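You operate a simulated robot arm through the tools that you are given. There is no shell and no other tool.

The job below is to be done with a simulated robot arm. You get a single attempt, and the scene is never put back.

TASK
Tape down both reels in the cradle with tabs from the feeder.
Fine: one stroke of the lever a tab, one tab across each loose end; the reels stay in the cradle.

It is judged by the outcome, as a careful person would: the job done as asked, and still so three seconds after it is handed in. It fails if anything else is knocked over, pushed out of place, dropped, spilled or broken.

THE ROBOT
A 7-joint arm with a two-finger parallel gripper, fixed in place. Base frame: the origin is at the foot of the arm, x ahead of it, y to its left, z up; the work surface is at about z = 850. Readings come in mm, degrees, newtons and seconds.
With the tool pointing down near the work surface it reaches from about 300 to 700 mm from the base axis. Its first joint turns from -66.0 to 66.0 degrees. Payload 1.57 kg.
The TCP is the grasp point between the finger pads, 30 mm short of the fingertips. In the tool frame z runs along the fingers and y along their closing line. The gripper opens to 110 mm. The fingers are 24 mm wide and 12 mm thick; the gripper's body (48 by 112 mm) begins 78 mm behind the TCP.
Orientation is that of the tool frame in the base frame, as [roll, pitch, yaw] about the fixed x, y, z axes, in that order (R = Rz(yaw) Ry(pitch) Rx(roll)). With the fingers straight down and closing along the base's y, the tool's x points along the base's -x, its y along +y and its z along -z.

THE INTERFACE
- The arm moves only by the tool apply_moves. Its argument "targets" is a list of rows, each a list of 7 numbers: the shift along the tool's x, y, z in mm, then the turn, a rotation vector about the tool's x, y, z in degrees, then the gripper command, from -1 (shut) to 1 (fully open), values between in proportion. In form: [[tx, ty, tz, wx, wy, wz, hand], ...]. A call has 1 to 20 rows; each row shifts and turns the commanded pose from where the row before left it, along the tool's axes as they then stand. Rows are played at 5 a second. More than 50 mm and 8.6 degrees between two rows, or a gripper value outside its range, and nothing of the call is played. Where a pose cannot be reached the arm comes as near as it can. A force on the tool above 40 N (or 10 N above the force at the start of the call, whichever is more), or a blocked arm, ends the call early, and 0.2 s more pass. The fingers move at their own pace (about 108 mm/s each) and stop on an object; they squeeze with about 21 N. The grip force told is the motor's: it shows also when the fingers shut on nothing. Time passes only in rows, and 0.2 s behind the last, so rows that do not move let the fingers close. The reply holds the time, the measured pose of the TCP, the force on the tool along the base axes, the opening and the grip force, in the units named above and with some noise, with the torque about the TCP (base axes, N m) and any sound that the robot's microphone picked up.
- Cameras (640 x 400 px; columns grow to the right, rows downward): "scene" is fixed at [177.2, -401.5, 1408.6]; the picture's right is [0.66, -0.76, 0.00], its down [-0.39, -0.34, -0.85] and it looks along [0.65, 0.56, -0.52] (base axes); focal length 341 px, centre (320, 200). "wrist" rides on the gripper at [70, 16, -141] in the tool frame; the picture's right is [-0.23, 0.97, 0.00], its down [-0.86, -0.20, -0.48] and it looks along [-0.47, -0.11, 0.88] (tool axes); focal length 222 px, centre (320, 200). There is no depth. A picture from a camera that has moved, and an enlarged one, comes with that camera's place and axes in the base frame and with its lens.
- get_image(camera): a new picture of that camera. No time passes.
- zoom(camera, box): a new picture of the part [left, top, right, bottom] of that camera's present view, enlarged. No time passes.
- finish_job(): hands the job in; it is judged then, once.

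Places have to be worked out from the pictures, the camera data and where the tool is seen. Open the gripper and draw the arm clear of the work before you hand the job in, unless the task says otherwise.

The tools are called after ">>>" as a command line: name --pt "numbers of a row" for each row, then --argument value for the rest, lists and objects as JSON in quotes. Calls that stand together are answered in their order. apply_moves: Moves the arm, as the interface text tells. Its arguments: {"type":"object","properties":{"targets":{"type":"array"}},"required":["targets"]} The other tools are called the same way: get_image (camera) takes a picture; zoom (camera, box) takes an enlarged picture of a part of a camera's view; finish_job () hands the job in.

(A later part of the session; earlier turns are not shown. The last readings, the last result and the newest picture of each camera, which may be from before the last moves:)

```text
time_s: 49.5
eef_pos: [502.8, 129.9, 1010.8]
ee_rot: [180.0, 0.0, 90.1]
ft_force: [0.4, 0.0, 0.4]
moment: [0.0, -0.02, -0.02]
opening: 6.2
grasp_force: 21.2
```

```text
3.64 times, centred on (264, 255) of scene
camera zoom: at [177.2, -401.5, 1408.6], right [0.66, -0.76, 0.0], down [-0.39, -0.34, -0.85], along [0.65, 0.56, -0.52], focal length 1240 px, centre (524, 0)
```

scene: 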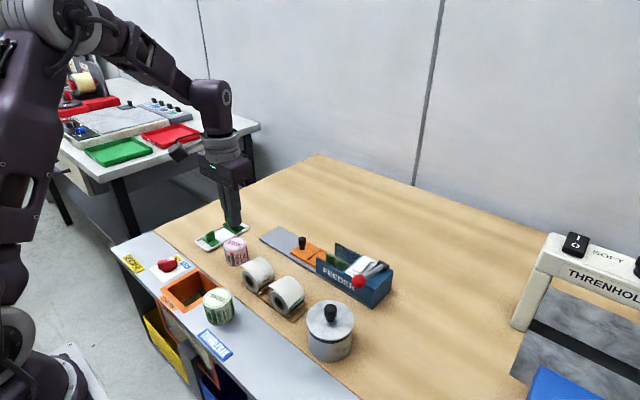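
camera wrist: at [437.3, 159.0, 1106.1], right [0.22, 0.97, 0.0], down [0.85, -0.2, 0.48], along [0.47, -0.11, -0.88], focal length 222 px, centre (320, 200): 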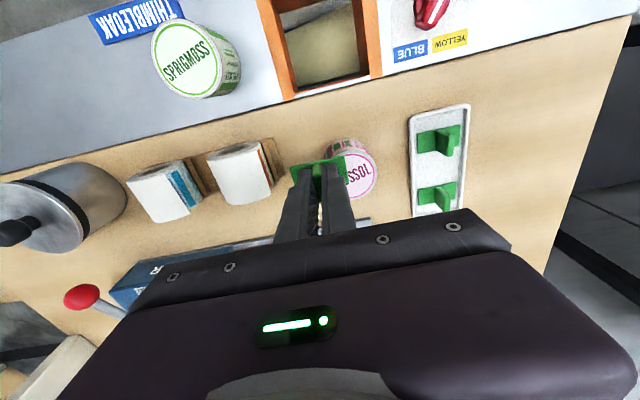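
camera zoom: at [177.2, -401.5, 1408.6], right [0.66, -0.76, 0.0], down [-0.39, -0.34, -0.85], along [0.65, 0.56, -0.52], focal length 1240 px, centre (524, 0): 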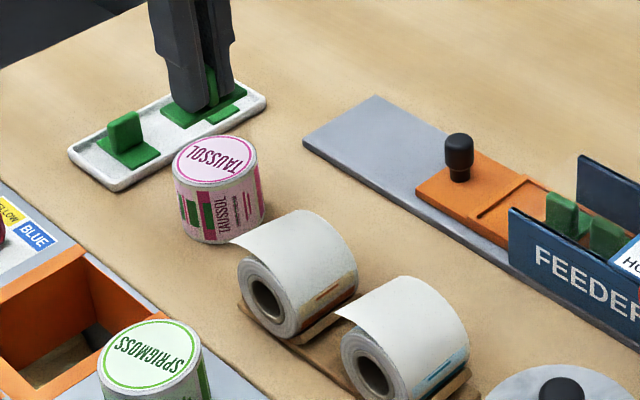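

The tab now runs along the reel axis. I'll tilt the tool to about 48°, matching the flap tip's current angle, and lower to a stand-off.

>>> apply_moves --pt "0 0 0 0 -8 0 -1" --pt "0 0 0 0 -8 0 -1" --pt "0 0 0 0 -8 0 -1" --pt "0 0 0 0 -8 0 -1" --pt "0 0 0 0 -8 0 -1" --pt "0 0 0 0 -8 0 -1" --pt "0 0 0 0 0 0 -1"

>>> get_image --camera "wrist"

>>> get_image --camera "scene"

```text
time_s: 51.1
eef_pos: [500.9, 128.6, 1011.2]
ee_rot: [179.7, 47.9, 90.1]
ft_force: [-0.1, 0.4, -0.3]
moment: [0.01, 0.02, 0.01]
opening: 6.2
grasp_force: 21.1
```

```text
taken
camera wrist: at [518.0, 280.9, 1054.1], right [0.97, -0.15, 0.17], down [-0.2, -0.22, 0.96], along [-0.11, -0.96, -0.24], focal length 222 px, centre (320, 200)
```

wrist: 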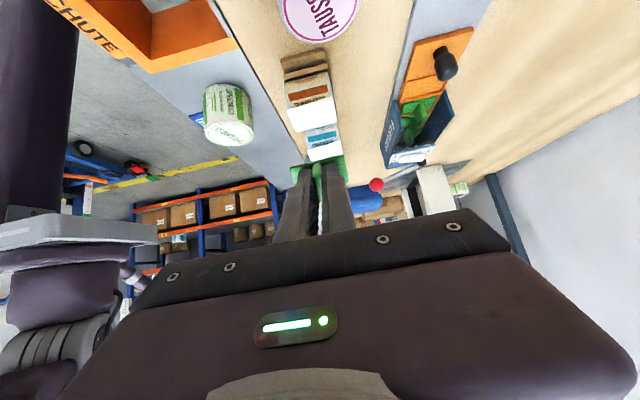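

```text
taken
```

scene: 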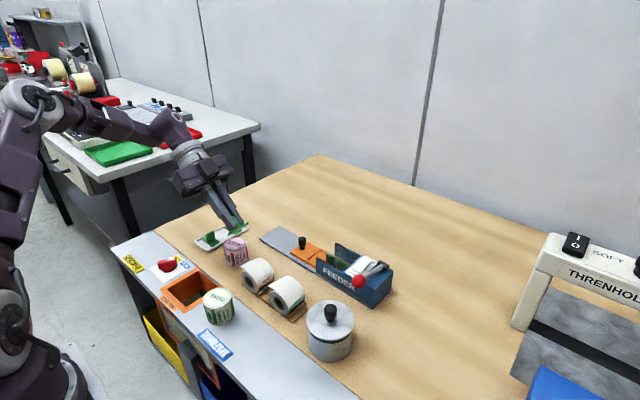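

>>> apply_moves --pt "16 1 16 0 0 0 -1" --pt "16 1 16 0 0 0 -1" --pt "15 0 16 0 0 0 -1" --pt "0 0 0 0 0 0 -1"

>>> zoom --camera "scene" --box '[210, 212, 306, 287]'

>>> zoom --camera "wrist" --box '[240, 40, 400, 200]'

```text
time_s: 52.1
eef_pos: [503.2, 125.3, 944.2]
ee_rot: [179.8, 48.0, 90.1]
ft_force: [-0.1, -0.1, -1.7]
moment: [-0.03, -0.03, 0.02]
opening: 6.3
grasp_force: 21.3
```

```text
5.33 times, centred on (258, 250) of scene
camera zoom: at [177.2, -401.5, 1408.6], right [0.66, -0.76, 0.0], down [-0.39, -0.34, -0.85], along [0.65, 0.56, -0.52], focal length 1818 px, centre (651, -64)
```

zoom: 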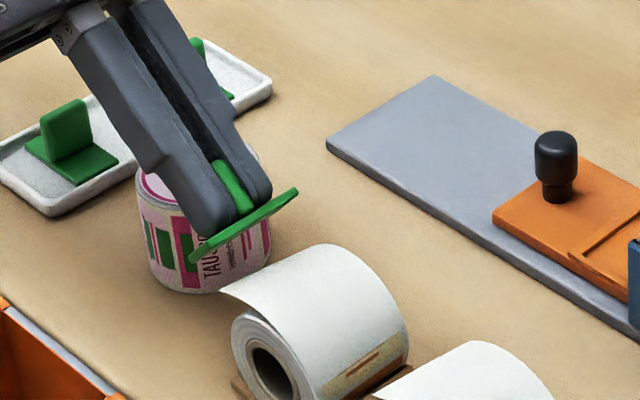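

```text
2.50 times, centred on (320, 120) of wrist
camera zoom: at [519.8, 276.8, 986.8], right [0.97, -0.15, 0.17], down [-0.2, -0.22, 0.96], along [-0.11, -0.96, -0.24], focal length 555 px, centre (320, 400)
```

zoom: 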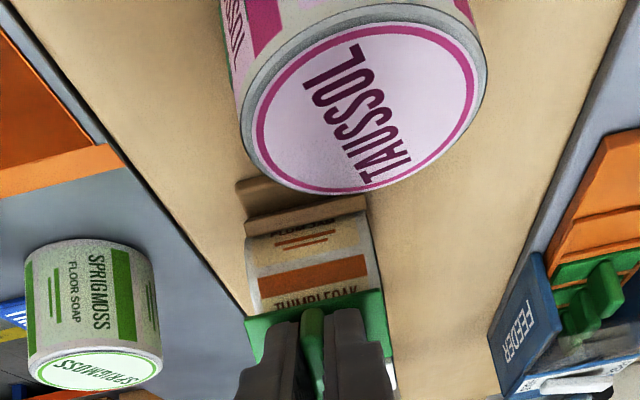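

Clear of the jar and aligned. Approaching radially.

>>> apply_moves --pt "0 0 5 0 0 0 -1" --pt "0 0 5 0 0 0 -1" --pt "0 0 4 0 0 0 -1" --pt "0 0 3 0 0 0 -1" --pt "0 0 2 0 0 0 -1" --pt "0 0 0 0 0 0 -1"

>>> zoom --camera "scene" --box '[220, 232, 300, 282]'

>>> zoom --camera "wrist" --box '[270, 90, 370, 190]'

```text
time_s: 53.5
eef_pos: [504.6, 111.1, 932.1]
ee_rot: [179.9, 48.1, 90.1]
ft_force: [0.6, -0.8, -0.6]
moment: [-0.02, 0.02, 0.01]
opening: 6.2
grasp_force: 21.3
```

```text
8.00 times, centred on (260, 257) of scene
camera zoom: at [177.2, -401.5, 1408.6], right [0.66, -0.76, 0.0], down [-0.39, -0.34, -0.85], along [0.65, 0.56, -0.52], focal length 2727 px, centre (800, -256)
```

zoom: 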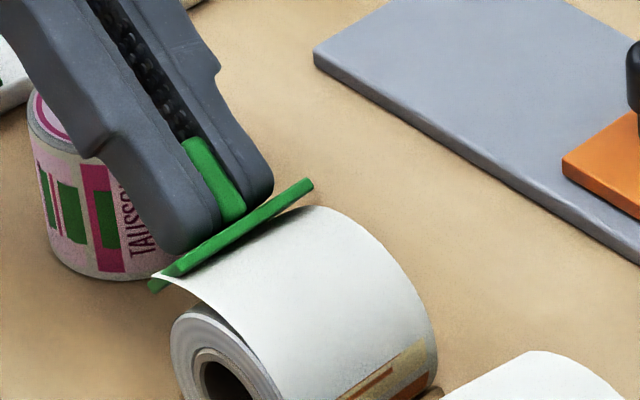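

```text
4.00 times, centred on (320, 140) of wrist
camera zoom: at [520.4, 262.0, 974.3], right [0.97, -0.15, 0.17], down [-0.2, -0.22, 0.96], along [-0.11, -0.96, -0.24], focal length 888 px, centre (320, 440)
```

zoom: 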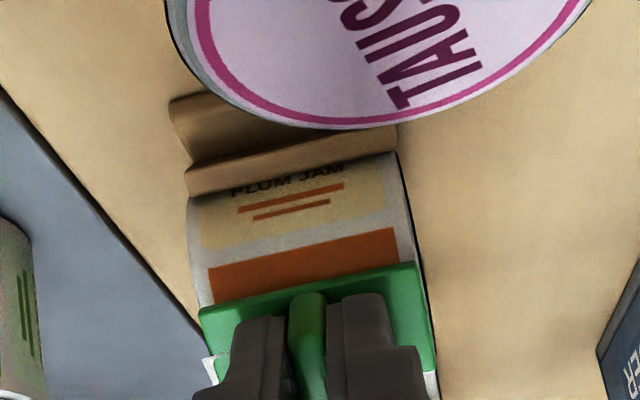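

The tab spans the end neatly. Continuing to contact.

>>> apply_moves --pt "0 -1.5 2 0 0 0 -1" --pt "0 0 2 0 0 0 -1" --pt "0 0 1.5 0 0 0 -1" --pt "0 0 1 0 0 0 -1" --pt "0 0 0 0 0 0 -1"

>>> zoom --camera "scene" --box '[220, 232, 300, 282]'

>>> zoom --camera "wrist" --box '[270, 90, 370, 190]'

```text
time_s: 54.7
eef_pos: [502.1, 105.8, 927.3]
ee_rot: [179.9, 48.0, 90.1]
ft_force: [0.3, 0.5, -0.1]
moment: [-0.03, -0.02, -0.01]
opening: 6.4
grasp_force: 21.1
```

```text
8.00 times, centred on (260, 257) of scene
camera zoom: at [177.2, -401.5, 1408.6], right [0.66, -0.76, 0.0], down [-0.39, -0.34, -0.85], along [0.65, 0.56, -0.52], focal length 2727 px, centre (800, -256)
```

zoom: 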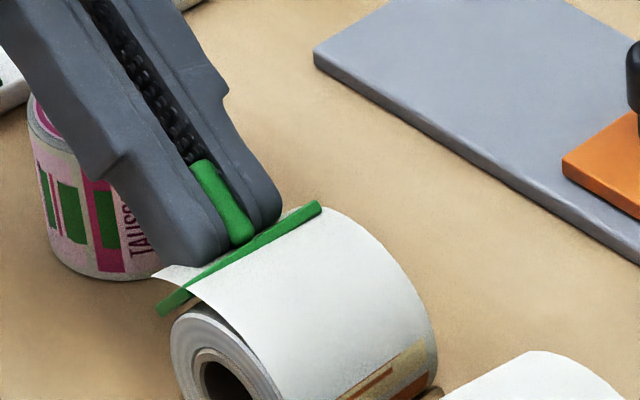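

```text
4.00 times, centred on (320, 140) of wrist
camera zoom: at [518.6, 257.0, 970.3], right [0.97, -0.15, 0.17], down [-0.2, -0.22, 0.96], along [-0.11, -0.96, -0.24], focal length 888 px, centre (320, 440)
```

zoom: 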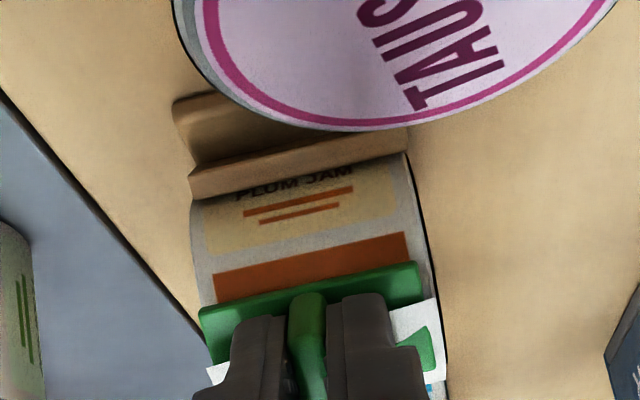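

>>> apply_moves --pt "0 0 1 0 0 0 -1" --pt "0 0 1 0 0 0 -1" --pt "0 0 1 0 0 0 -1"

>>> zoom --camera "scene" --box '[220, 232, 300, 282]'

```text
time_s: 55.5
eef_pos: [502.7, 104.5, 925.3]
ee_rot: [179.8, 47.9, 90.1]
ft_force: [-0.2, 4.1, 5.3]
moment: [0.05, 0.13, -0.11]
opening: 6.4
grasp_force: 21.7
```

```text
8.00 times, centred on (260, 257) of scene
camera zoom: at [177.1, -401.4, 1408.7], right [0.66, -0.76, 0.0], down [-0.39, -0.34, -0.85], along [0.65, 0.56, -0.52], focal length 2727 px, centre (800, -256)
```

zoom: 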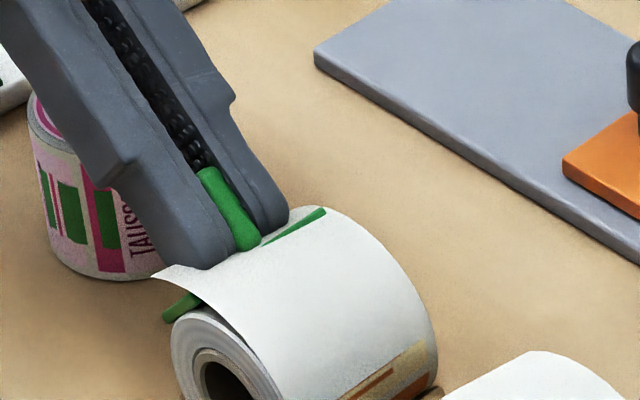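

Contact at about 7 N. I'll press to about 12 N and hold a second.

>>> apply_moves --pt "0 0 1 0 0 0 -1" --pt "0 0 0 0 0 0 -1" --pt "0 0 0 0 0 0 -1" --pt "0 0 0 0 0 0 -1" --pt "0 0 0 0 0 0 -1"

>>> zoom --camera "scene" --box '[220, 232, 300, 282]'

>>> zoom --camera "wrist" --box '[270, 90, 370, 190]'

```text
time_s: 56.7
eef_pos: [502.9, 103.7, 924.4]
ee_rot: [179.9, 48.0, 90.1]
ft_force: [1.2, 13.2, 11.9]
moment: [0.11, 0.44, -0.49]
opening: 6.5
grasp_force: 20.6
```

```text
8.00 times, centred on (260, 257) of scene
camera zoom: at [177.0, -401.3, 1408.7], right [0.66, -0.76, 0.0], down [-0.39, -0.34, -0.85], along [0.65, 0.56, -0.52], focal length 2727 px, centre (800, -256)
```

zoom: 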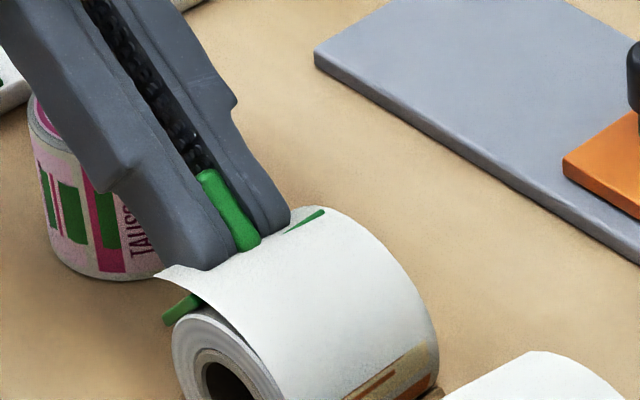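

```text
4.00 times, centred on (320, 140) of wrist
camera zoom: at [518.5, 254.3, 967.6], right [0.97, -0.15, 0.17], down [-0.2, -0.22, 0.96], along [-0.11, -0.96, -0.24], focal length 888 px, centre (320, 440)
```

zoom: 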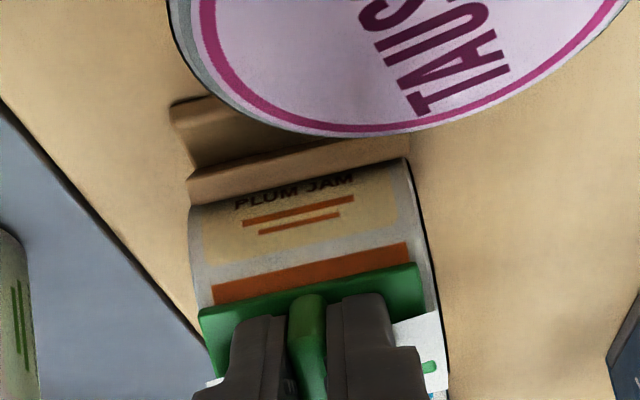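

>>> apply_moves --pt "0 0 -1.5 0 0 0 -1" --pt "0 0 -1.5 0 0 0 -1" --pt "0 0 -1 0 0 0 -1"

>>> zoom --camera "scene" --box '[220, 232, 300, 282]'

>>> zoom --camera "wrist" --box '[270, 90, 370, 190]'

```text
time_s: 57.5
eef_pos: [500.9, 106.6, 926.9]
ee_rot: [179.9, 48.1, 90.0]
ft_force: [0.0, 0.6, 0.3]
moment: [0.0, -0.03, 0.01]
opening: 6.2
grasp_force: 20.7
```

```text
8.00 times, centred on (260, 257) of scene
camera zoom: at [177.2, -401.5, 1408.6], right [0.66, -0.76, 0.0], down [-0.39, -0.34, -0.85], along [0.65, 0.56, -0.52], focal length 2727 px, centre (800, -256)
```

zoom: 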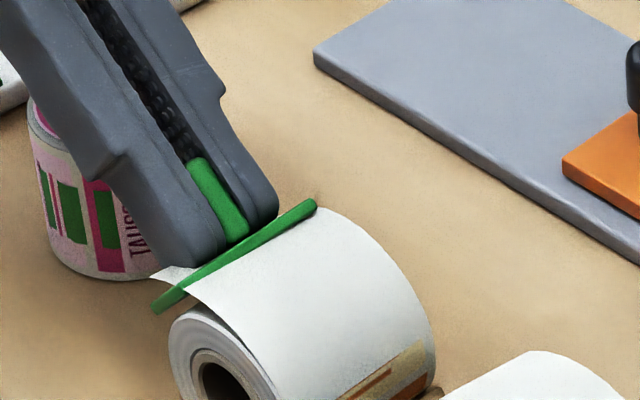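

```text
4.00 times, centred on (320, 140) of wrist
camera zoom: at [518.0, 257.5, 970.3], right [0.97, -0.15, 0.17], down [-0.2, -0.22, 0.96], along [-0.11, -0.96, -0.24], focal length 888 px, centre (320, 440)
```

zoom: 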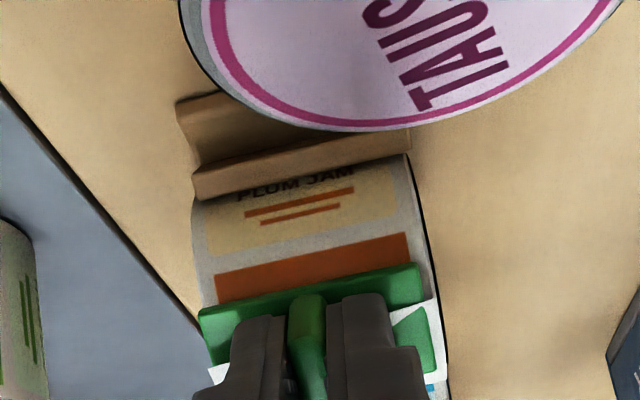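

Not bonded either, and this orientation isn't really "across" the end. My earlier let-go test was flawed because the fingertips were still bearing on the plate. I'll go back to the perpendicular orientation and test properly: light press with fingertips clear of the plate, then ease open with the fin still caged. First I'll retract and re-orient.

>>> apply_moves --pt "0 0 -15 0 0 0 -1" --pt "0 0 -20 0 0 0 -1" --pt "-16 0 -14 0 0 0 -1" --pt "-20 0 -18 0 0 0 -1" --pt "0 0 0 0 8 0 -1" --pt "0 0 0 0 8 0 -1" --pt "0 0 0 0 8 0 -1" --pt "0 0 0 0 8 0 -1" --pt "0 0 0 0 8 0 -1" --pt "0 0 0 0 8 0 -1" --pt "0 0 0 0 0 0 -1"

>>> apply_moves --pt "0 0 0 0 0 -8.2 -1" --pt "0 0 0 0 0 -8.2 -1" --pt "0 0 0 0 0 -8.2 -1" --pt "0 0 0 0 0 -8.2 -1" --pt "0 0 0 0 0 -8.2 -1" --pt "0 0 0 0 0 -8.2 -1" --pt "0 0 0 0 0 -8.2 -1" --pt "0 0 0 0 0 -8.2 -1" --pt "0 0 0 0 0 -8.2 -1" --pt "0 0 0 0 0 -8.2 -1" --pt "0 0 0 0 0 -8.0 -1" --pt "0 0 0 8 0 0 -1" --pt "0 0 0 8 0 0 -1" --pt "0 0 0 8 0 0 -1" --pt "0 0 0 8 0 0 -1" --pt "0 0 0 8 0 0 -1" --pt "0 0 0 8 0 0 -1" --pt "0 0 0 0 0 0 -1"

>>> zoom --camera "scene" --box '[236, 252, 284, 282]'

>>> get_image --camera "wrist"

```text
time_s: 59.9
eef_pos: [502.7, 132.1, 998.5]
ee_rot: [179.8, -0.1, 90.3]
ft_force: [-0.7, -0.6, -0.3]
moment: [0.0, 0.04, -0.01]
opening: 5.9
grasp_force: 21.4
```

```text
time_s: 63.7
eef_pos: [502.6, 130.9, 998.2]
ee_rot: [-132.0, 0.1, -179.8]
ft_force: [-0.8, -0.4, 0.9]
moment: [0.02, -0.03, 0.0]
opening: 6.1
grasp_force: 21.7
```

```text
13.33 times, centred on (260, 267) of scene
camera zoom: at [177.2, -401.5, 1408.6], right [0.66, -0.76, 0.0], down [-0.39, -0.34, -0.85], along [0.65, 0.56, -0.52], focal length 4545 px, centre (1120, -693)
```

zoom: 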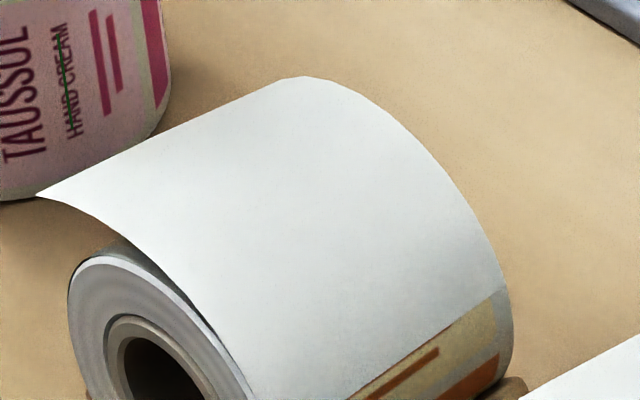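

```text
taken
camera wrist: at [432.8, 247.5, 1080.7], right [0.23, 0.65, -0.72], down [0.85, 0.22, 0.47], along [0.47, -0.72, -0.51], focal length 222 px, centre (320, 200)
```

wrist: 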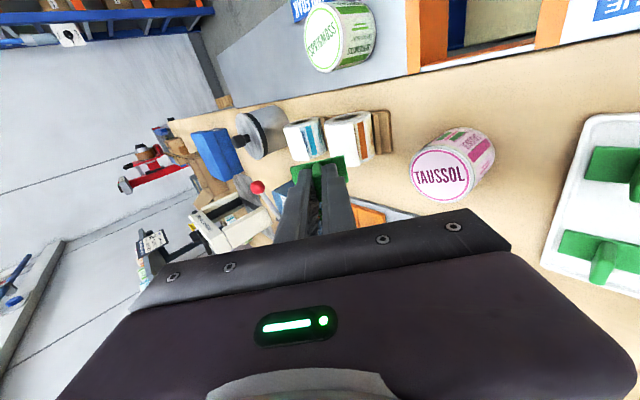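

>>> zoom --camera "wrist" --box '[270, 95, 400, 190]'

```text
4.21 times, centred on (335, 142) of wrist
camera zoom: at [432.8, 247.5, 1080.7], right [0.23, 0.65, -0.72], down [0.85, 0.22, 0.47], along [0.47, -0.72, -0.51], focal length 935 px, centre (257, 442)
```

zoom: 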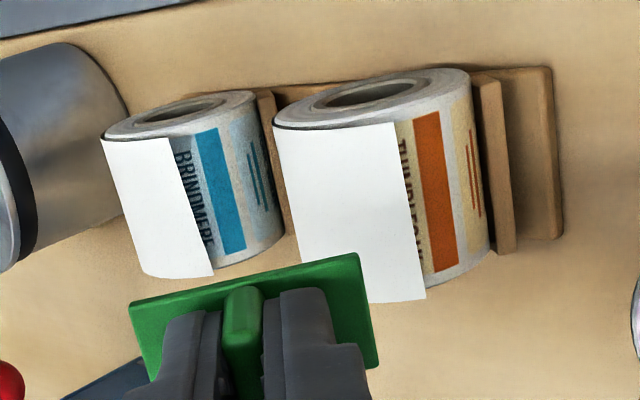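

The edge midpoint is now at about (502.6, 90, 908), roughly 51° around the roll. I'll lower to stand-off and approach radially.

>>> apply_moves --pt "0 13.1 15.4 0 0 0 -1" --pt "0 13.1 15.4 0 0 0 -1" --pt "0 13.1 15.4 0 0 0 -1" --pt "0 0 5 0 0 0 -1" --pt "0 0 5 0 0 0 -1" --pt "0 0 4 0 0 0 -1" --pt "0 0 2 0 0 0 -1" --pt "0 0 0 0 0 0 -1"

>>> zoom --camera "wrist" --box '[250, 90, 390, 200]'

>>> zoom --camera "scene" --box '[220, 232, 300, 282]'

```text
time_s: 65.5
eef_pos: [503.2, 111.3, 927.4]
ee_rot: [-132.0, 0.1, -179.8]
ft_force: [-1.3, 0.6, -0.3]
moment: [0.02, 0.01, -0.01]
opening: 6.3
grasp_force: 20.7
```

```text
3.64 times, centred on (320, 145) of wrist
camera zoom: at [433.1, 226.7, 1010.6], right [0.23, 0.65, -0.72], down [0.85, 0.22, 0.47], along [0.47, -0.72, -0.51], focal length 808 px, centre (320, 400)
```

zoom: 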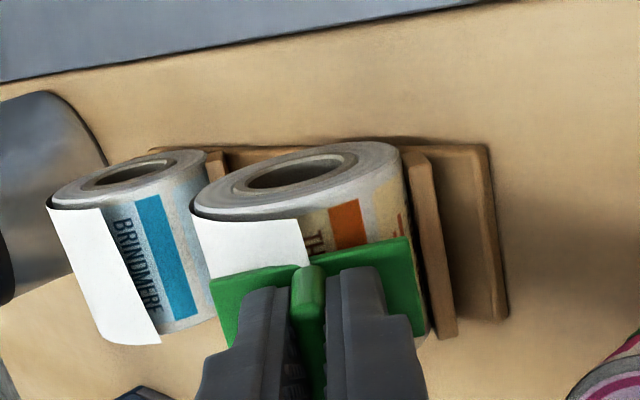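

```text
8.00 times, centred on (260, 257) of scene
camera zoom: at [177.2, -401.5, 1408.6], right [0.66, -0.76, 0.0], down [-0.39, -0.34, -0.85], along [0.65, 0.56, -0.52], focal length 2727 px, centre (800, -256)
```

zoom: 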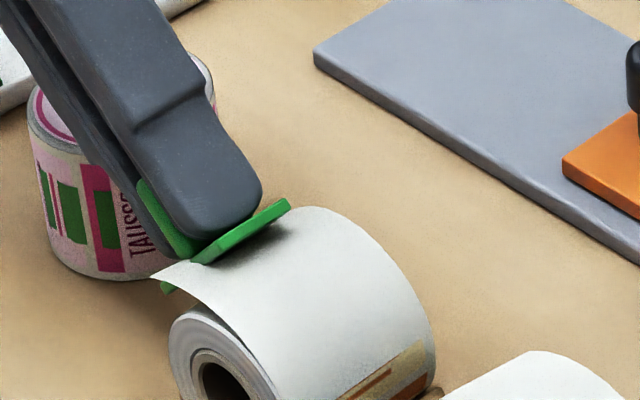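

The fin lines up with the edge. I'll close the last few millimetres to light contact.

>>> apply_moves --pt "0 0 2 0 0 0 -1" --pt "0 0 1 0 0 0 -1" --pt "0 0 1 0 0 0 -1"

>>> apply_moves --pt "0 0 1 0 0 0 -1" --pt "0 0 0 0 0 0 -1"

```text
time_s: 66.3
eef_pos: [501.1, 109.3, 925.2]
ee_rot: [-132.1, 0.1, -179.8]
ft_force: [0.0, -0.1, 0.6]
moment: [-0.01, 0.0, -0.01]
opening: 6.6
grasp_force: 21.1
```

```text
time_s: 66.9
eef_pos: [503.3, 108.3, 923.7]
ee_rot: [-132.0, 0.1, -179.8]
ft_force: [0.3, -0.5, -0.9]
moment: [0.03, 0.0, 0.01]
opening: 6.2
grasp_force: 20.8
```

>>> apply_moves --pt "0 0 1 0 0 0 -1" --pt "0 0 0 0 0 0 -1"

>>> apply_moves --pt "0 0 1 0 0 0 -1" --pt "0 0 0 0 0 0 -1"

```text
time_s: 67.5
eef_pos: [502.1, 107.5, 923.6]
ee_rot: [-132.1, 0.1, -179.8]
ft_force: [-0.2, 0.0, -0.4]
moment: [0.01, 0.04, -0.04]
opening: 6.3
grasp_force: 20.7
```

```text
time_s: 68.1
eef_pos: [501.4, 105.9, 921.9]
ee_rot: [-132.0, 0.0, -179.8]
ft_force: [0.7, 0.3, 0.8]
moment: [0.01, -0.03, 0.03]
opening: 6.2
grasp_force: 21.3
```

>>> apply_moves --pt "0 0 1 0 0 0 -1" --pt "0 0 0 0 0 0 -1"

>>> zoom --camera "wrist" --box '[250, 90, 390, 200]'

>>> zoom --camera "scene" --box '[220, 232, 300, 282]'

```text
time_s: 68.7
eef_pos: [502.7, 106.1, 922.5]
ee_rot: [-132.1, 0.1, -179.8]
ft_force: [-0.1, 6.1, 6.9]
moment: [0.0, -0.05, 0.02]
opening: 6.2
grasp_force: 20.9
```

```text
3.64 times, centred on (320, 145) of wrist
camera zoom: at [432.4, 221.5, 1005.4], right [0.23, 0.65, -0.72], down [0.85, 0.22, 0.47], along [0.47, -0.72, -0.51], focal length 808 px, centre (320, 400)
```

zoom: 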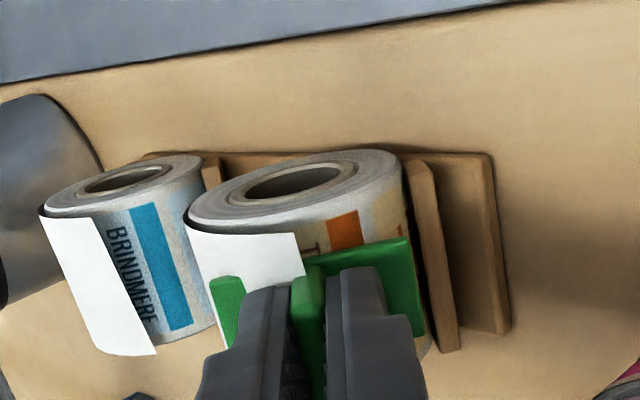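

```text
8.00 times, centred on (260, 257) of scene
camera zoom: at [177.1, -401.4, 1408.7], right [0.66, -0.76, 0.0], down [-0.39, -0.34, -0.85], along [0.65, 0.56, -0.52], focal length 2727 px, centre (800, -256)
```

zoom: 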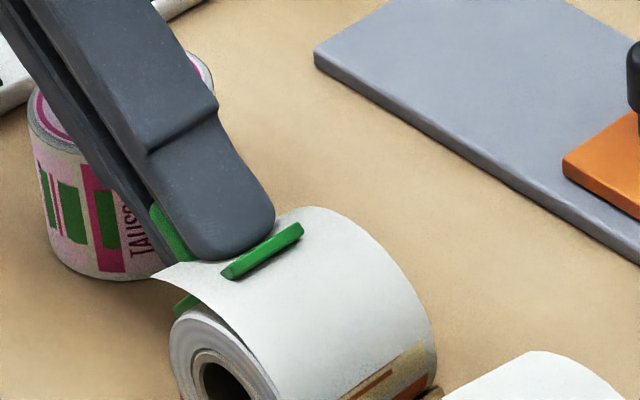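

Light, well-centred contact of 9 N with almost no moment. Now I'll ease open a few millimetres while backing off 1.5 mm, so nothing presses on the tab; the fin stays caged.

>>> apply_moves --pt "0 0 -0.5 0 0 0 -0.82" --pt "0 0 -1 0 0 0 -0.82" --pt "0 0 0 0 0 0 -0.82" --pt "0 0 0 0 0 0 -0.82"

>>> zoom --camera "wrist" --box '[250, 90, 390, 200]'

>>> zoom --camera "scene" --box '[220, 232, 300, 282]'

```text
time_s: 69.7
eef_pos: [503.2, 105.9, 923.1]
ee_rot: [-132.0, 0.1, -179.8]
ft_force: [-1.0, 0.1, -0.2]
moment: [0.05, 0.02, -0.04]
opening: 10.1
grasp_force: 0.0
```

```text
3.64 times, centred on (320, 145) of wrist
camera zoom: at [433.1, 221.8, 1005.8], right [0.23, 0.65, -0.72], down [0.85, 0.22, 0.47], along [0.47, -0.72, -0.51], focal length 808 px, centre (320, 400)
```

zoom: 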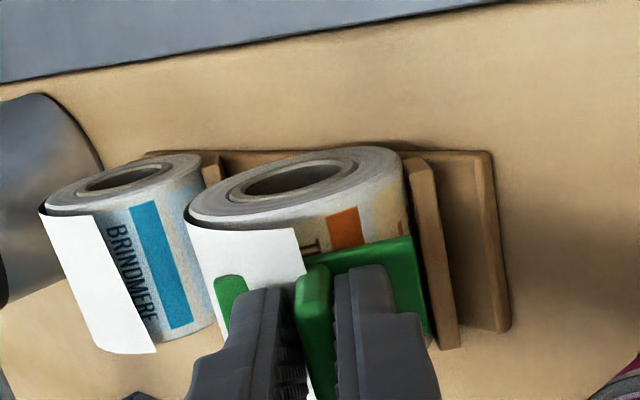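

```text
8.00 times, centred on (260, 257) of scene
camera zoom: at [177.2, -401.5, 1408.6], right [0.66, -0.76, 0.0], down [-0.39, -0.34, -0.85], along [0.65, 0.56, -0.52], focal length 2727 px, centre (800, -256)
```

zoom: 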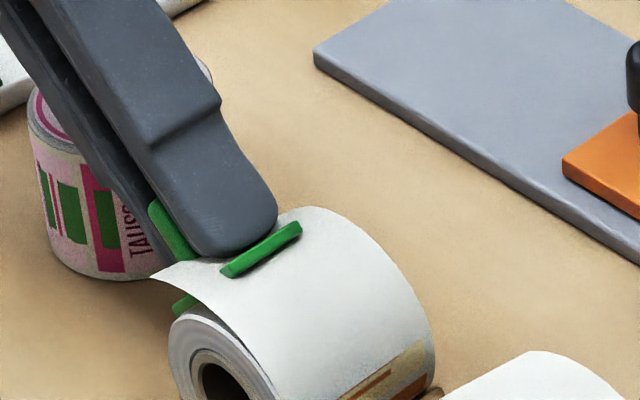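

>>> apply_moves --pt "0 1.5 0 0 0 0 -0.82" --pt "0 0 0 0 0 0 -0.82" --pt "0 0 0 0 0 0 -0.82"

>>> zoom --camera "wrist" --box '[280, 120, 360, 180]'

>>> zoom --camera "scene" --box '[220, 232, 300, 282]'

```text
time_s: 70.5
eef_pos: [503.7, 108.4, 922.4]
ee_rot: [-132.0, 0.0, -179.7]
ft_force: [0.1, -0.3, 0.9]
moment: [-0.02, -0.01, -0.03]
opening: 10.0
grasp_force: 0.0
```

```text
6.67 times, centred on (320, 150) of wrist
camera zoom: at [433.5, 223.4, 1004.9], right [0.23, 0.65, -0.72], down [0.85, 0.22, 0.47], along [0.47, -0.72, -0.51], focal length 1481 px, centre (320, 533)
```

zoom: 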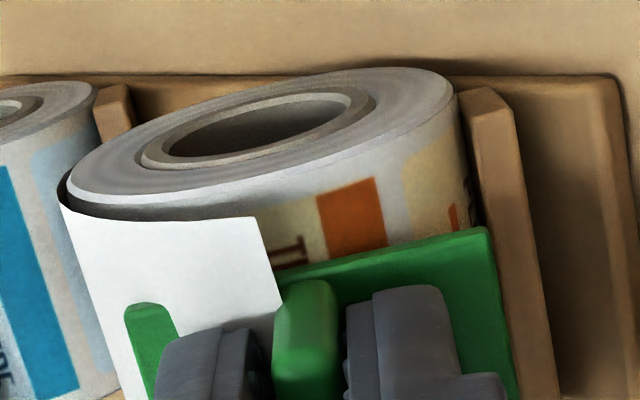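

```text
8.00 times, centred on (260, 257) of scene
camera zoom: at [177.2, -401.5, 1408.6], right [0.66, -0.76, 0.0], down [-0.39, -0.34, -0.85], along [0.65, 0.56, -0.52], focal length 2727 px, centre (800, -256)
```

zoom: 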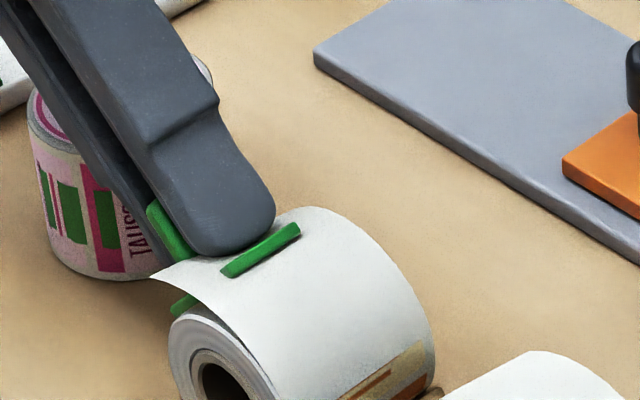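

>>> apply_moves --pt "0 0 0 0 0 0 -0.7" --pt "0 0 0 0 0 0 -0.7" --pt "0 0 0 0 0 0 -0.7"

>>> zoom --camera "wrist" --box '[280, 120, 360, 180]'

>>> zoom --camera "scene" --box '[220, 232, 300, 282]'

```text
time_s: 71.3
eef_pos: [503.7, 107.7, 923.6]
ee_rot: [-131.9, 0.1, -179.8]
ft_force: [0.3, 0.5, 0.4]
moment: [0.0, -0.03, 0.0]
opening: 16.5
grasp_force: 0.1
```

```text
6.67 times, centred on (320, 150) of wrist
camera zoom: at [433.5, 223.3, 1004.9], right [0.23, 0.65, -0.72], down [0.85, 0.22, 0.47], along [0.47, -0.72, -0.51], focal length 1481 px, centre (320, 533)
```

zoom: 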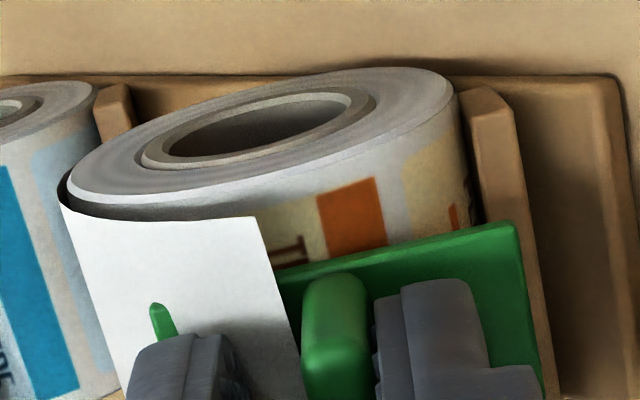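

```text
8.00 times, centred on (260, 257) of scene
camera zoom: at [177.2, -401.5, 1408.6], right [0.66, -0.76, 0.0], down [-0.39, -0.34, -0.85], along [0.65, 0.56, -0.52], focal length 2727 px, centre (800, -256)
```

zoom: 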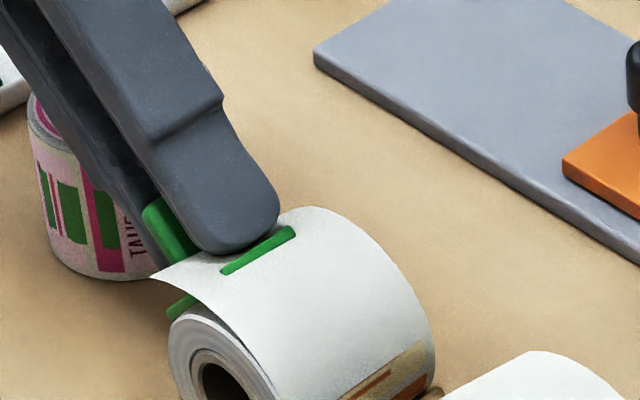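

It slid with the lower finger, so it's still not bonded, and it now sits further round at about 58°. I'll follow with the tool, re-grip it there and press once, which tests a position further around the roll.

>>> apply_moves --pt "0 4.5 0 0 0 0 -0.7" --pt "0 0 0 0 0 0 -1" --pt "0 0 0 0 0 0 -1" --pt "0 0 0 0 0 0 -1"

>>> zoom --camera "wrist" --box '[270, 110, 370, 190]'

>>> zoom --camera "scene" --box '[220, 232, 300, 282]'

```text
time_s: 72.3
eef_pos: [503.2, 110.7, 918.2]
ee_rot: [-132.1, 0.1, -179.7]
ft_force: [-0.4, 1.1, 1.4]
moment: [-0.03, -0.02, 0.02]
opening: 6.0
grasp_force: 21.1
```

```text
5.00 times, centred on (320, 150) of wrist
camera zoom: at [433.3, 226.4, 1001.9], right [0.23, 0.65, -0.72], down [0.85, 0.22, 0.47], along [0.47, -0.72, -0.51], focal length 1111 px, centre (320, 450)
```

zoom: 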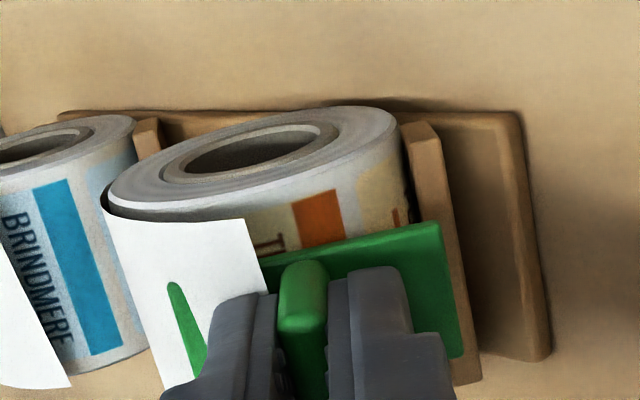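

```text
8.00 times, centred on (260, 257) of scene
camera zoom: at [177.2, -401.5, 1408.6], right [0.66, -0.76, 0.0], down [-0.39, -0.34, -0.85], along [0.65, 0.56, -0.52], focal length 2727 px, centre (800, -256)
```

zoom: 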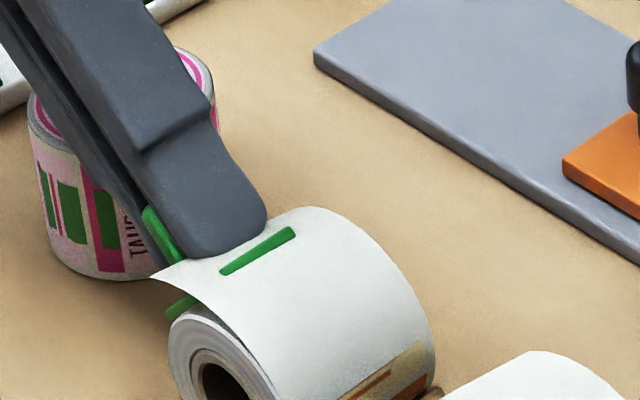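

>>> apply_moves --pt "0 0 1 0 0 0 -1" --pt "0 0 1 0 0 0 -1" --pt "0 0 0 0 0 0 -1" --pt "0 0 0 0 0 0 -1" --pt "0 0 0 0 0 0 -1"

>>> zoom --camera "wrist" --box '[270, 110, 370, 190]'

```text
time_s: 73.5
eef_pos: [502.3, 108.9, 918.1]
ee_rot: [-132.0, 0.1, -179.9]
ft_force: [0.9, 13.0, 13.4]
moment: [-0.09, 0.3, -0.33]
opening: 6.0
grasp_force: 21.0
```

```text
5.00 times, centred on (320, 150) of wrist
camera zoom: at [432.6, 225.1, 1000.2], right [0.23, 0.65, -0.72], down [0.85, 0.22, 0.47], along [0.47, -0.72, -0.51], focal length 1111 px, centre (320, 450)
```

zoom: 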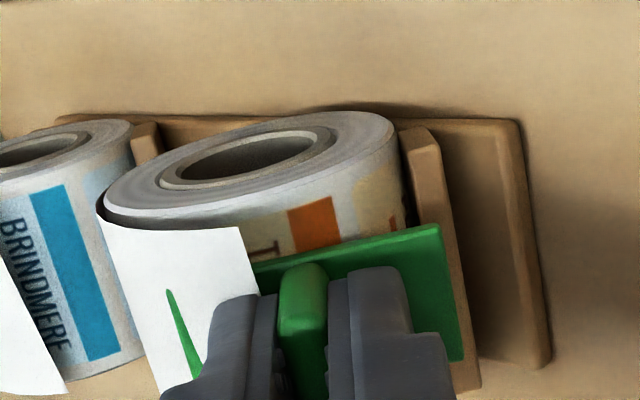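

Nothing at 56° either. I'll retract, return to vertical and test straight-down presses at a few positions along the flap; these are harmless to the reel.

>>> apply_moves --pt "0 0 -15 0 0 0 -1" --pt "0 0 -20 0 0 0 -1" --pt "0 -15 -14 0 0 0 -1" --pt "0 0 0 -8 0 0 -1" --pt "0 0 0 -8 0 0 -1" --pt "0 0 0 -8 0 0 -1" --pt "0 0 0 -8 0 0 -1" --pt "0 0 0 -8 0 0 -1" --pt "0 0 0 -8 0 0 -1" --pt "0 0 0 0 0 0 -1"

>>> zoom --camera "wrist" --box '[190, 110, 370, 230]'

>>> zoom --camera "scene" --box '[220, 222, 316, 292]'

```text
time_s: 75.7
eef_pos: [501.8, 135.5, 961.9]
ee_rot: [179.9, 0.1, -179.8]
ft_force: [-0.8, -0.5, -0.1]
moment: [0.03, 0.01, -0.03]
opening: 6.2
grasp_force: 20.9
```

```text
3.33 times, centred on (280, 170) of wrist
camera zoom: at [432.6, 151.3, 1103.1], right [0.22, 0.97, 0.0], down [0.85, -0.2, 0.48], along [0.47, -0.11, -0.88], focal length 740 px, centre (453, 300)
```

zoom: 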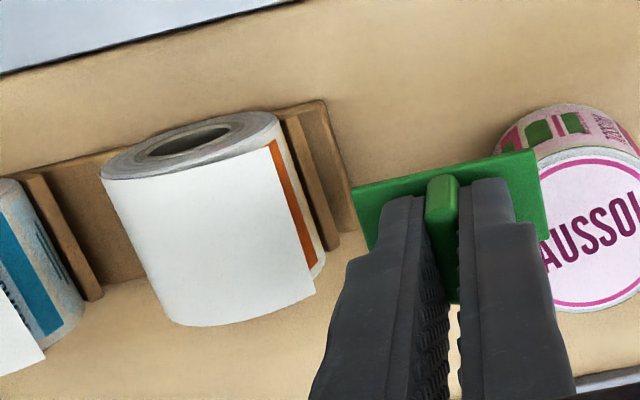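

```text
5.71 times, centred on (268, 257) of scene
camera zoom: at [177.2, -401.6, 1408.6], right [0.66, -0.76, 0.0], down [-0.39, -0.34, -0.85], along [0.65, 0.56, -0.52], focal length 1948 px, centre (617, -126)
```

zoom: 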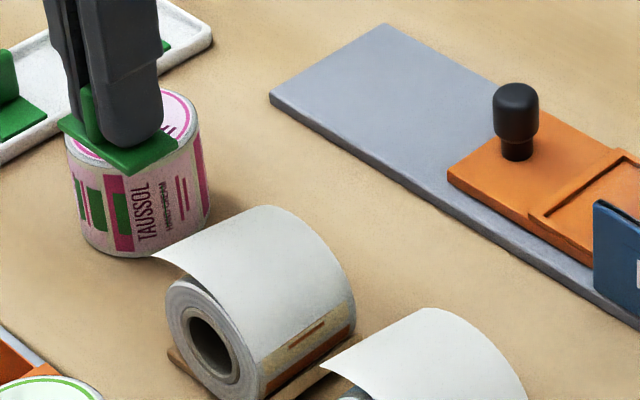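

>>> apply_moves --pt "0 -23 0 0 0 0 -1" --pt "0 -23.5 5 0 0 0 -1" --pt "0 0 8 0 0 0 -1" --pt "0 0 3 0 0 0 -1" --pt "0 0 1.5 0 0 0 -1" --pt "0 0 1 0 0 0 -1"

>>> zoom --camera "scene" --box '[220, 232, 300, 282]'

```text
time_s: 77.1
eef_pos: [501.9, 89.6, 943.8]
ee_rot: [179.9, 0.1, -179.9]
ft_force: [-0.1, -0.6, 3.6]
moment: [-0.06, -0.01, 0.0]
opening: 6.3
grasp_force: 21.2
```

```text
8.00 times, centred on (260, 257) of scene
camera zoom: at [177.1, -401.5, 1408.6], right [0.66, -0.76, 0.0], down [-0.39, -0.34, -0.85], along [0.65, 0.56, -0.52], focal length 2727 px, centre (800, -256)
```

zoom: 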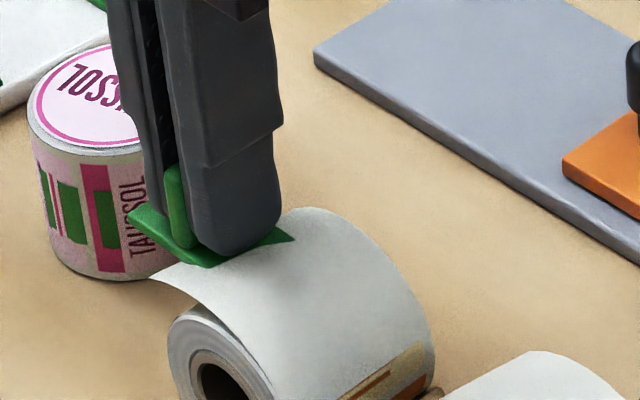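

>>> apply_moves --pt "0 0 1 0 0 0 -1" --pt "0 0 0.7 0 0 0 -1" --pt "0 0 0 0 0 0 -1" --pt "0 0 0 0 0 0 -1"

>>> zoom --camera "scene" --box '[220, 232, 300, 282]'

```text
time_s: 78.1
eef_pos: [502.6, 88.8, 943.3]
ee_rot: [179.9, 0.3, -179.8]
ft_force: [0.3, 3.6, 20.6]
moment: [-0.29, 0.0, 0.02]
opening: 5.9
grasp_force: 20.9
```

```text
8.00 times, centred on (260, 257) of scene
camera zoom: at [176.8, -401.5, 1408.7], right [0.66, -0.76, 0.0], down [-0.39, -0.34, -0.85], along [0.65, 0.56, -0.52], focal length 2727 px, centre (800, -256)
```

zoom: 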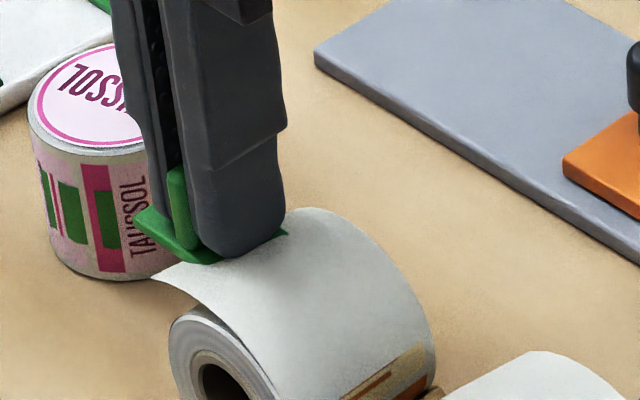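

Nothing at the tip. Next I'll lift, shift inward 12 mm and press again.

>>> apply_moves --pt "0 0 -5 0 0 0 -1" --pt "0 -12 0 0 0 0 -1" --pt "0 0 3 0 0 0 -1" --pt "0 0 1 0 0 0 -1" --pt "0 0 1 0 0 0 -1" --pt "0 0 0.5 0 0 0 -1" --pt "0 0 0 0 0 0 -1" --pt "0 0 0 0 0 0 -1"

>>> zoom --camera "scene" --box '[220, 232, 300, 282]'

```text
time_s: 79.9
eef_pos: [502.8, 76.7, 941.5]
ee_rot: [179.9, 0.3, -179.8]
ft_force: [-0.1, 1.7, 37.0]
moment: [-0.42, 0.51, -0.03]
opening: 6.0
grasp_force: 20.8
```

```text
8.00 times, centred on (260, 257) of scene
camera zoom: at [176.6, -401.6, 1408.7], right [0.66, -0.76, 0.0], down [-0.39, -0.34, -0.85], along [0.65, 0.56, -0.52], focal length 2727 px, centre (800, -256)
```

zoom: 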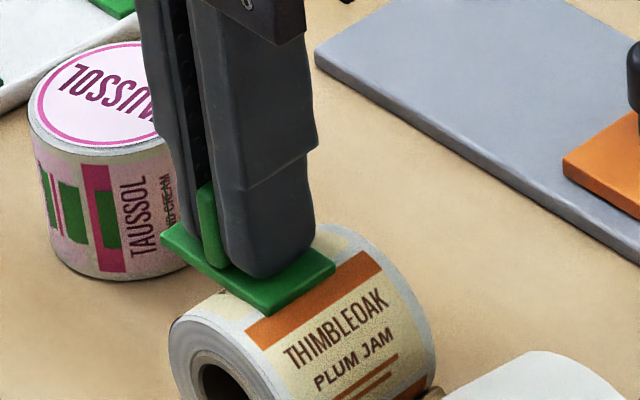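

The reel now shows its closed label and the flap is gone: the tab has bonded at this pose, with the plate level and its centre about 16 mm out from the roll's top line, under a firm press. I'll ease off the pressure and open a little, checking that the tab stays.

>>> apply_moves --pt "0 0 -1 0 0 0 -1" --pt "0 0 0 0 0 0 -0.85" --pt "0 0 0 0 0 0 -0.8" --pt "0 0 0 0 0 0 -0.8"

>>> zoom --camera "scene" --box '[220, 232, 300, 282]'

>>> zoom --camera "wrist" --box '[230, 110, 390, 210]'

```text
time_s: 80.9
eef_pos: [501.4, 75.1, 941.8]
ee_rot: [179.9, 0.1, -179.9]
ft_force: [6.7, 5.1, 21.1]
moment: [0.04, -0.11, 0.02]
opening: 8.0
grasp_force: 0.0
```

```text
8.00 times, centred on (260, 257) of scene
camera zoom: at [177.0, -401.5, 1408.7], right [0.66, -0.76, 0.0], down [-0.39, -0.34, -0.85], along [0.65, 0.56, -0.52], focal length 2727 px, centre (800, -256)
```

zoom: 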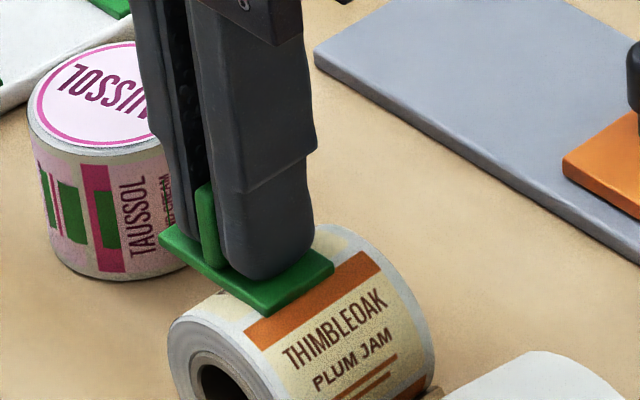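

```text
4.00 times, centred on (310, 160) of wrist
camera zoom: at [432.5, 92.6, 1083.4], right [0.22, 0.97, 0.0], down [0.85, -0.2, 0.48], along [0.47, -0.11, -0.88], focal length 888 px, centre (360, 360)
```

zoom: 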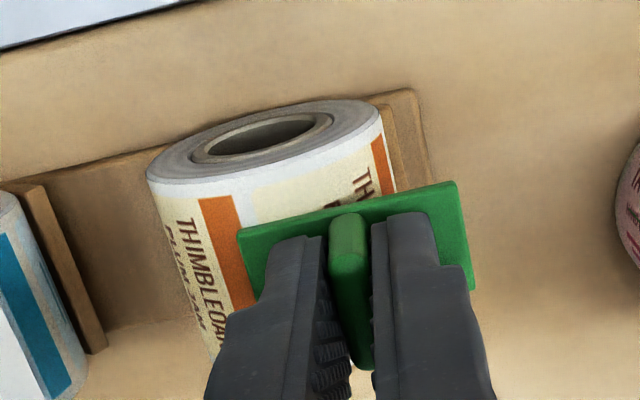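

The tab stays. I'll rise slowly with the fin loosely between the fingers.

>>> apply_moves --pt "0 0 -1.5 0 0 0 -0.75" --pt "0 0 -2 0 0 0 -0.75" --pt "0 0 0 0 0 0 -0.75"

>>> zoom --camera "scene" --box '[220, 232, 300, 282]'

>>> zoom --camera "wrist" --box '[230, 110, 390, 210]'

```text
time_s: 81.7
eef_pos: [501.3, 77.8, 945.2]
ee_rot: [-180.0, 0.0, -179.9]
ft_force: [0.5, 0.0, -0.6]
moment: [0.0, 0.0, 0.02]
opening: 13.7
grasp_force: 0.0
```

```text
8.00 times, centred on (260, 257) of scene
camera zoom: at [177.2, -401.5, 1408.6], right [0.66, -0.76, 0.0], down [-0.39, -0.34, -0.85], along [0.65, 0.56, -0.52], focal length 2727 px, centre (800, -256)
```

zoom: 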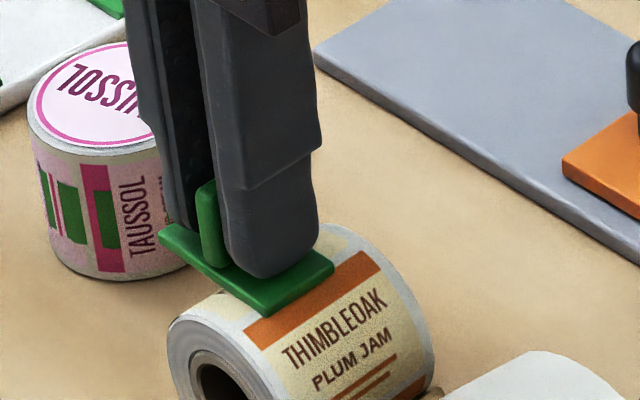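

```text
4.00 times, centred on (310, 160) of wrist
camera zoom: at [432.4, 92.7, 1086.4], right [0.22, 0.97, 0.0], down [0.86, -0.2, 0.48], along [0.47, -0.11, -0.88], focal length 888 px, centre (360, 360)
```

zoom: 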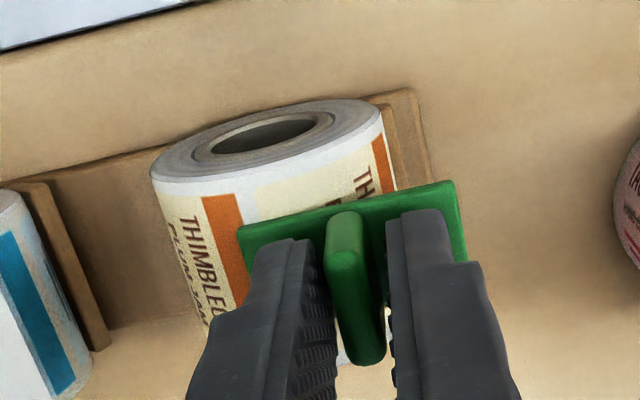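

The tab is bonded and stands free. I'll rise straight up, then move to the lever for the second stroke.

>>> apply_moves --pt "0 0 -10 0 0 0 -0.6" --pt "0 0 -30 0 0 0 -0.6" --pt "0 0 -40 0 0 0 -0.3" --pt "-16.6 -44 -15 0 0 0 0" --pt "-16.6 -44 0 0 0 0 0" --pt "-16.6 -44 0 0 0 0 0" --pt "-16.6 -44 0 0 0 0 0" --pt "-16.6 -47 0 0 0 0 0" --pt "0 0 0 0 0 0 0"

>>> zoom --camera "scene" --box '[200, 220, 420, 330]'

>>> get_image --camera "wrist"

```text
time_s: 83.7
eef_pos: [586.2, -144.6, 1041.2]
ee_rot: [180.0, 0.2, -179.8]
ft_force: [-0.9, -0.8, -0.5]
moment: [-0.01, 0.0, -0.01]
opening: 54.7
grasp_force: 0.0
```

```text
2.91 times, centred on (310, 275) of scene
camera zoom: at [177.2, -401.6, 1408.6], right [0.66, -0.76, 0.0], down [-0.39, -0.34, -0.85], along [0.65, 0.56, -0.52], focal length 992 px, centre (349, -18)
```

zoom: 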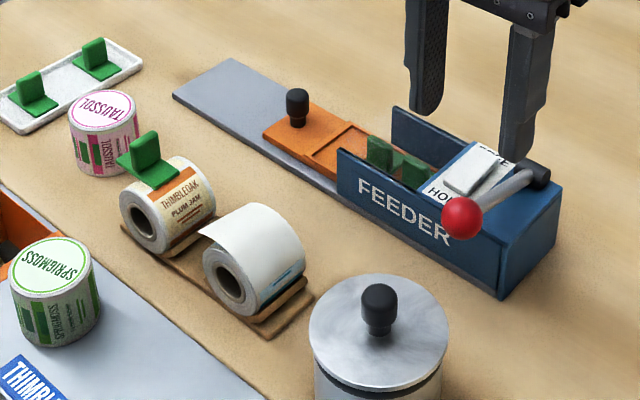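

```text
taken
camera wrist: at [516.6, -129.5, 1183.1], right [0.22, 0.97, 0.0], down [0.86, -0.2, 0.48], along [0.47, -0.11, -0.88], focal length 222 px, centre (320, 200)
```

wrist: 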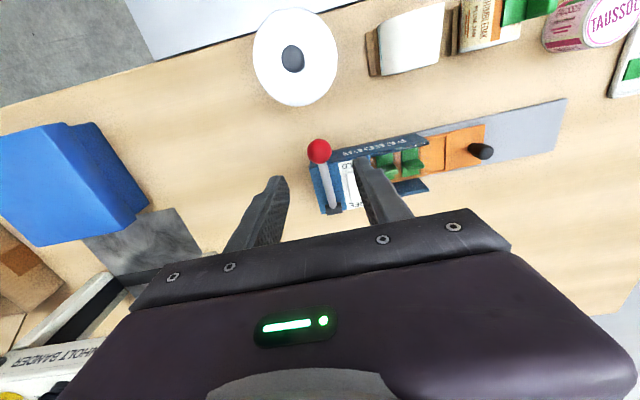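

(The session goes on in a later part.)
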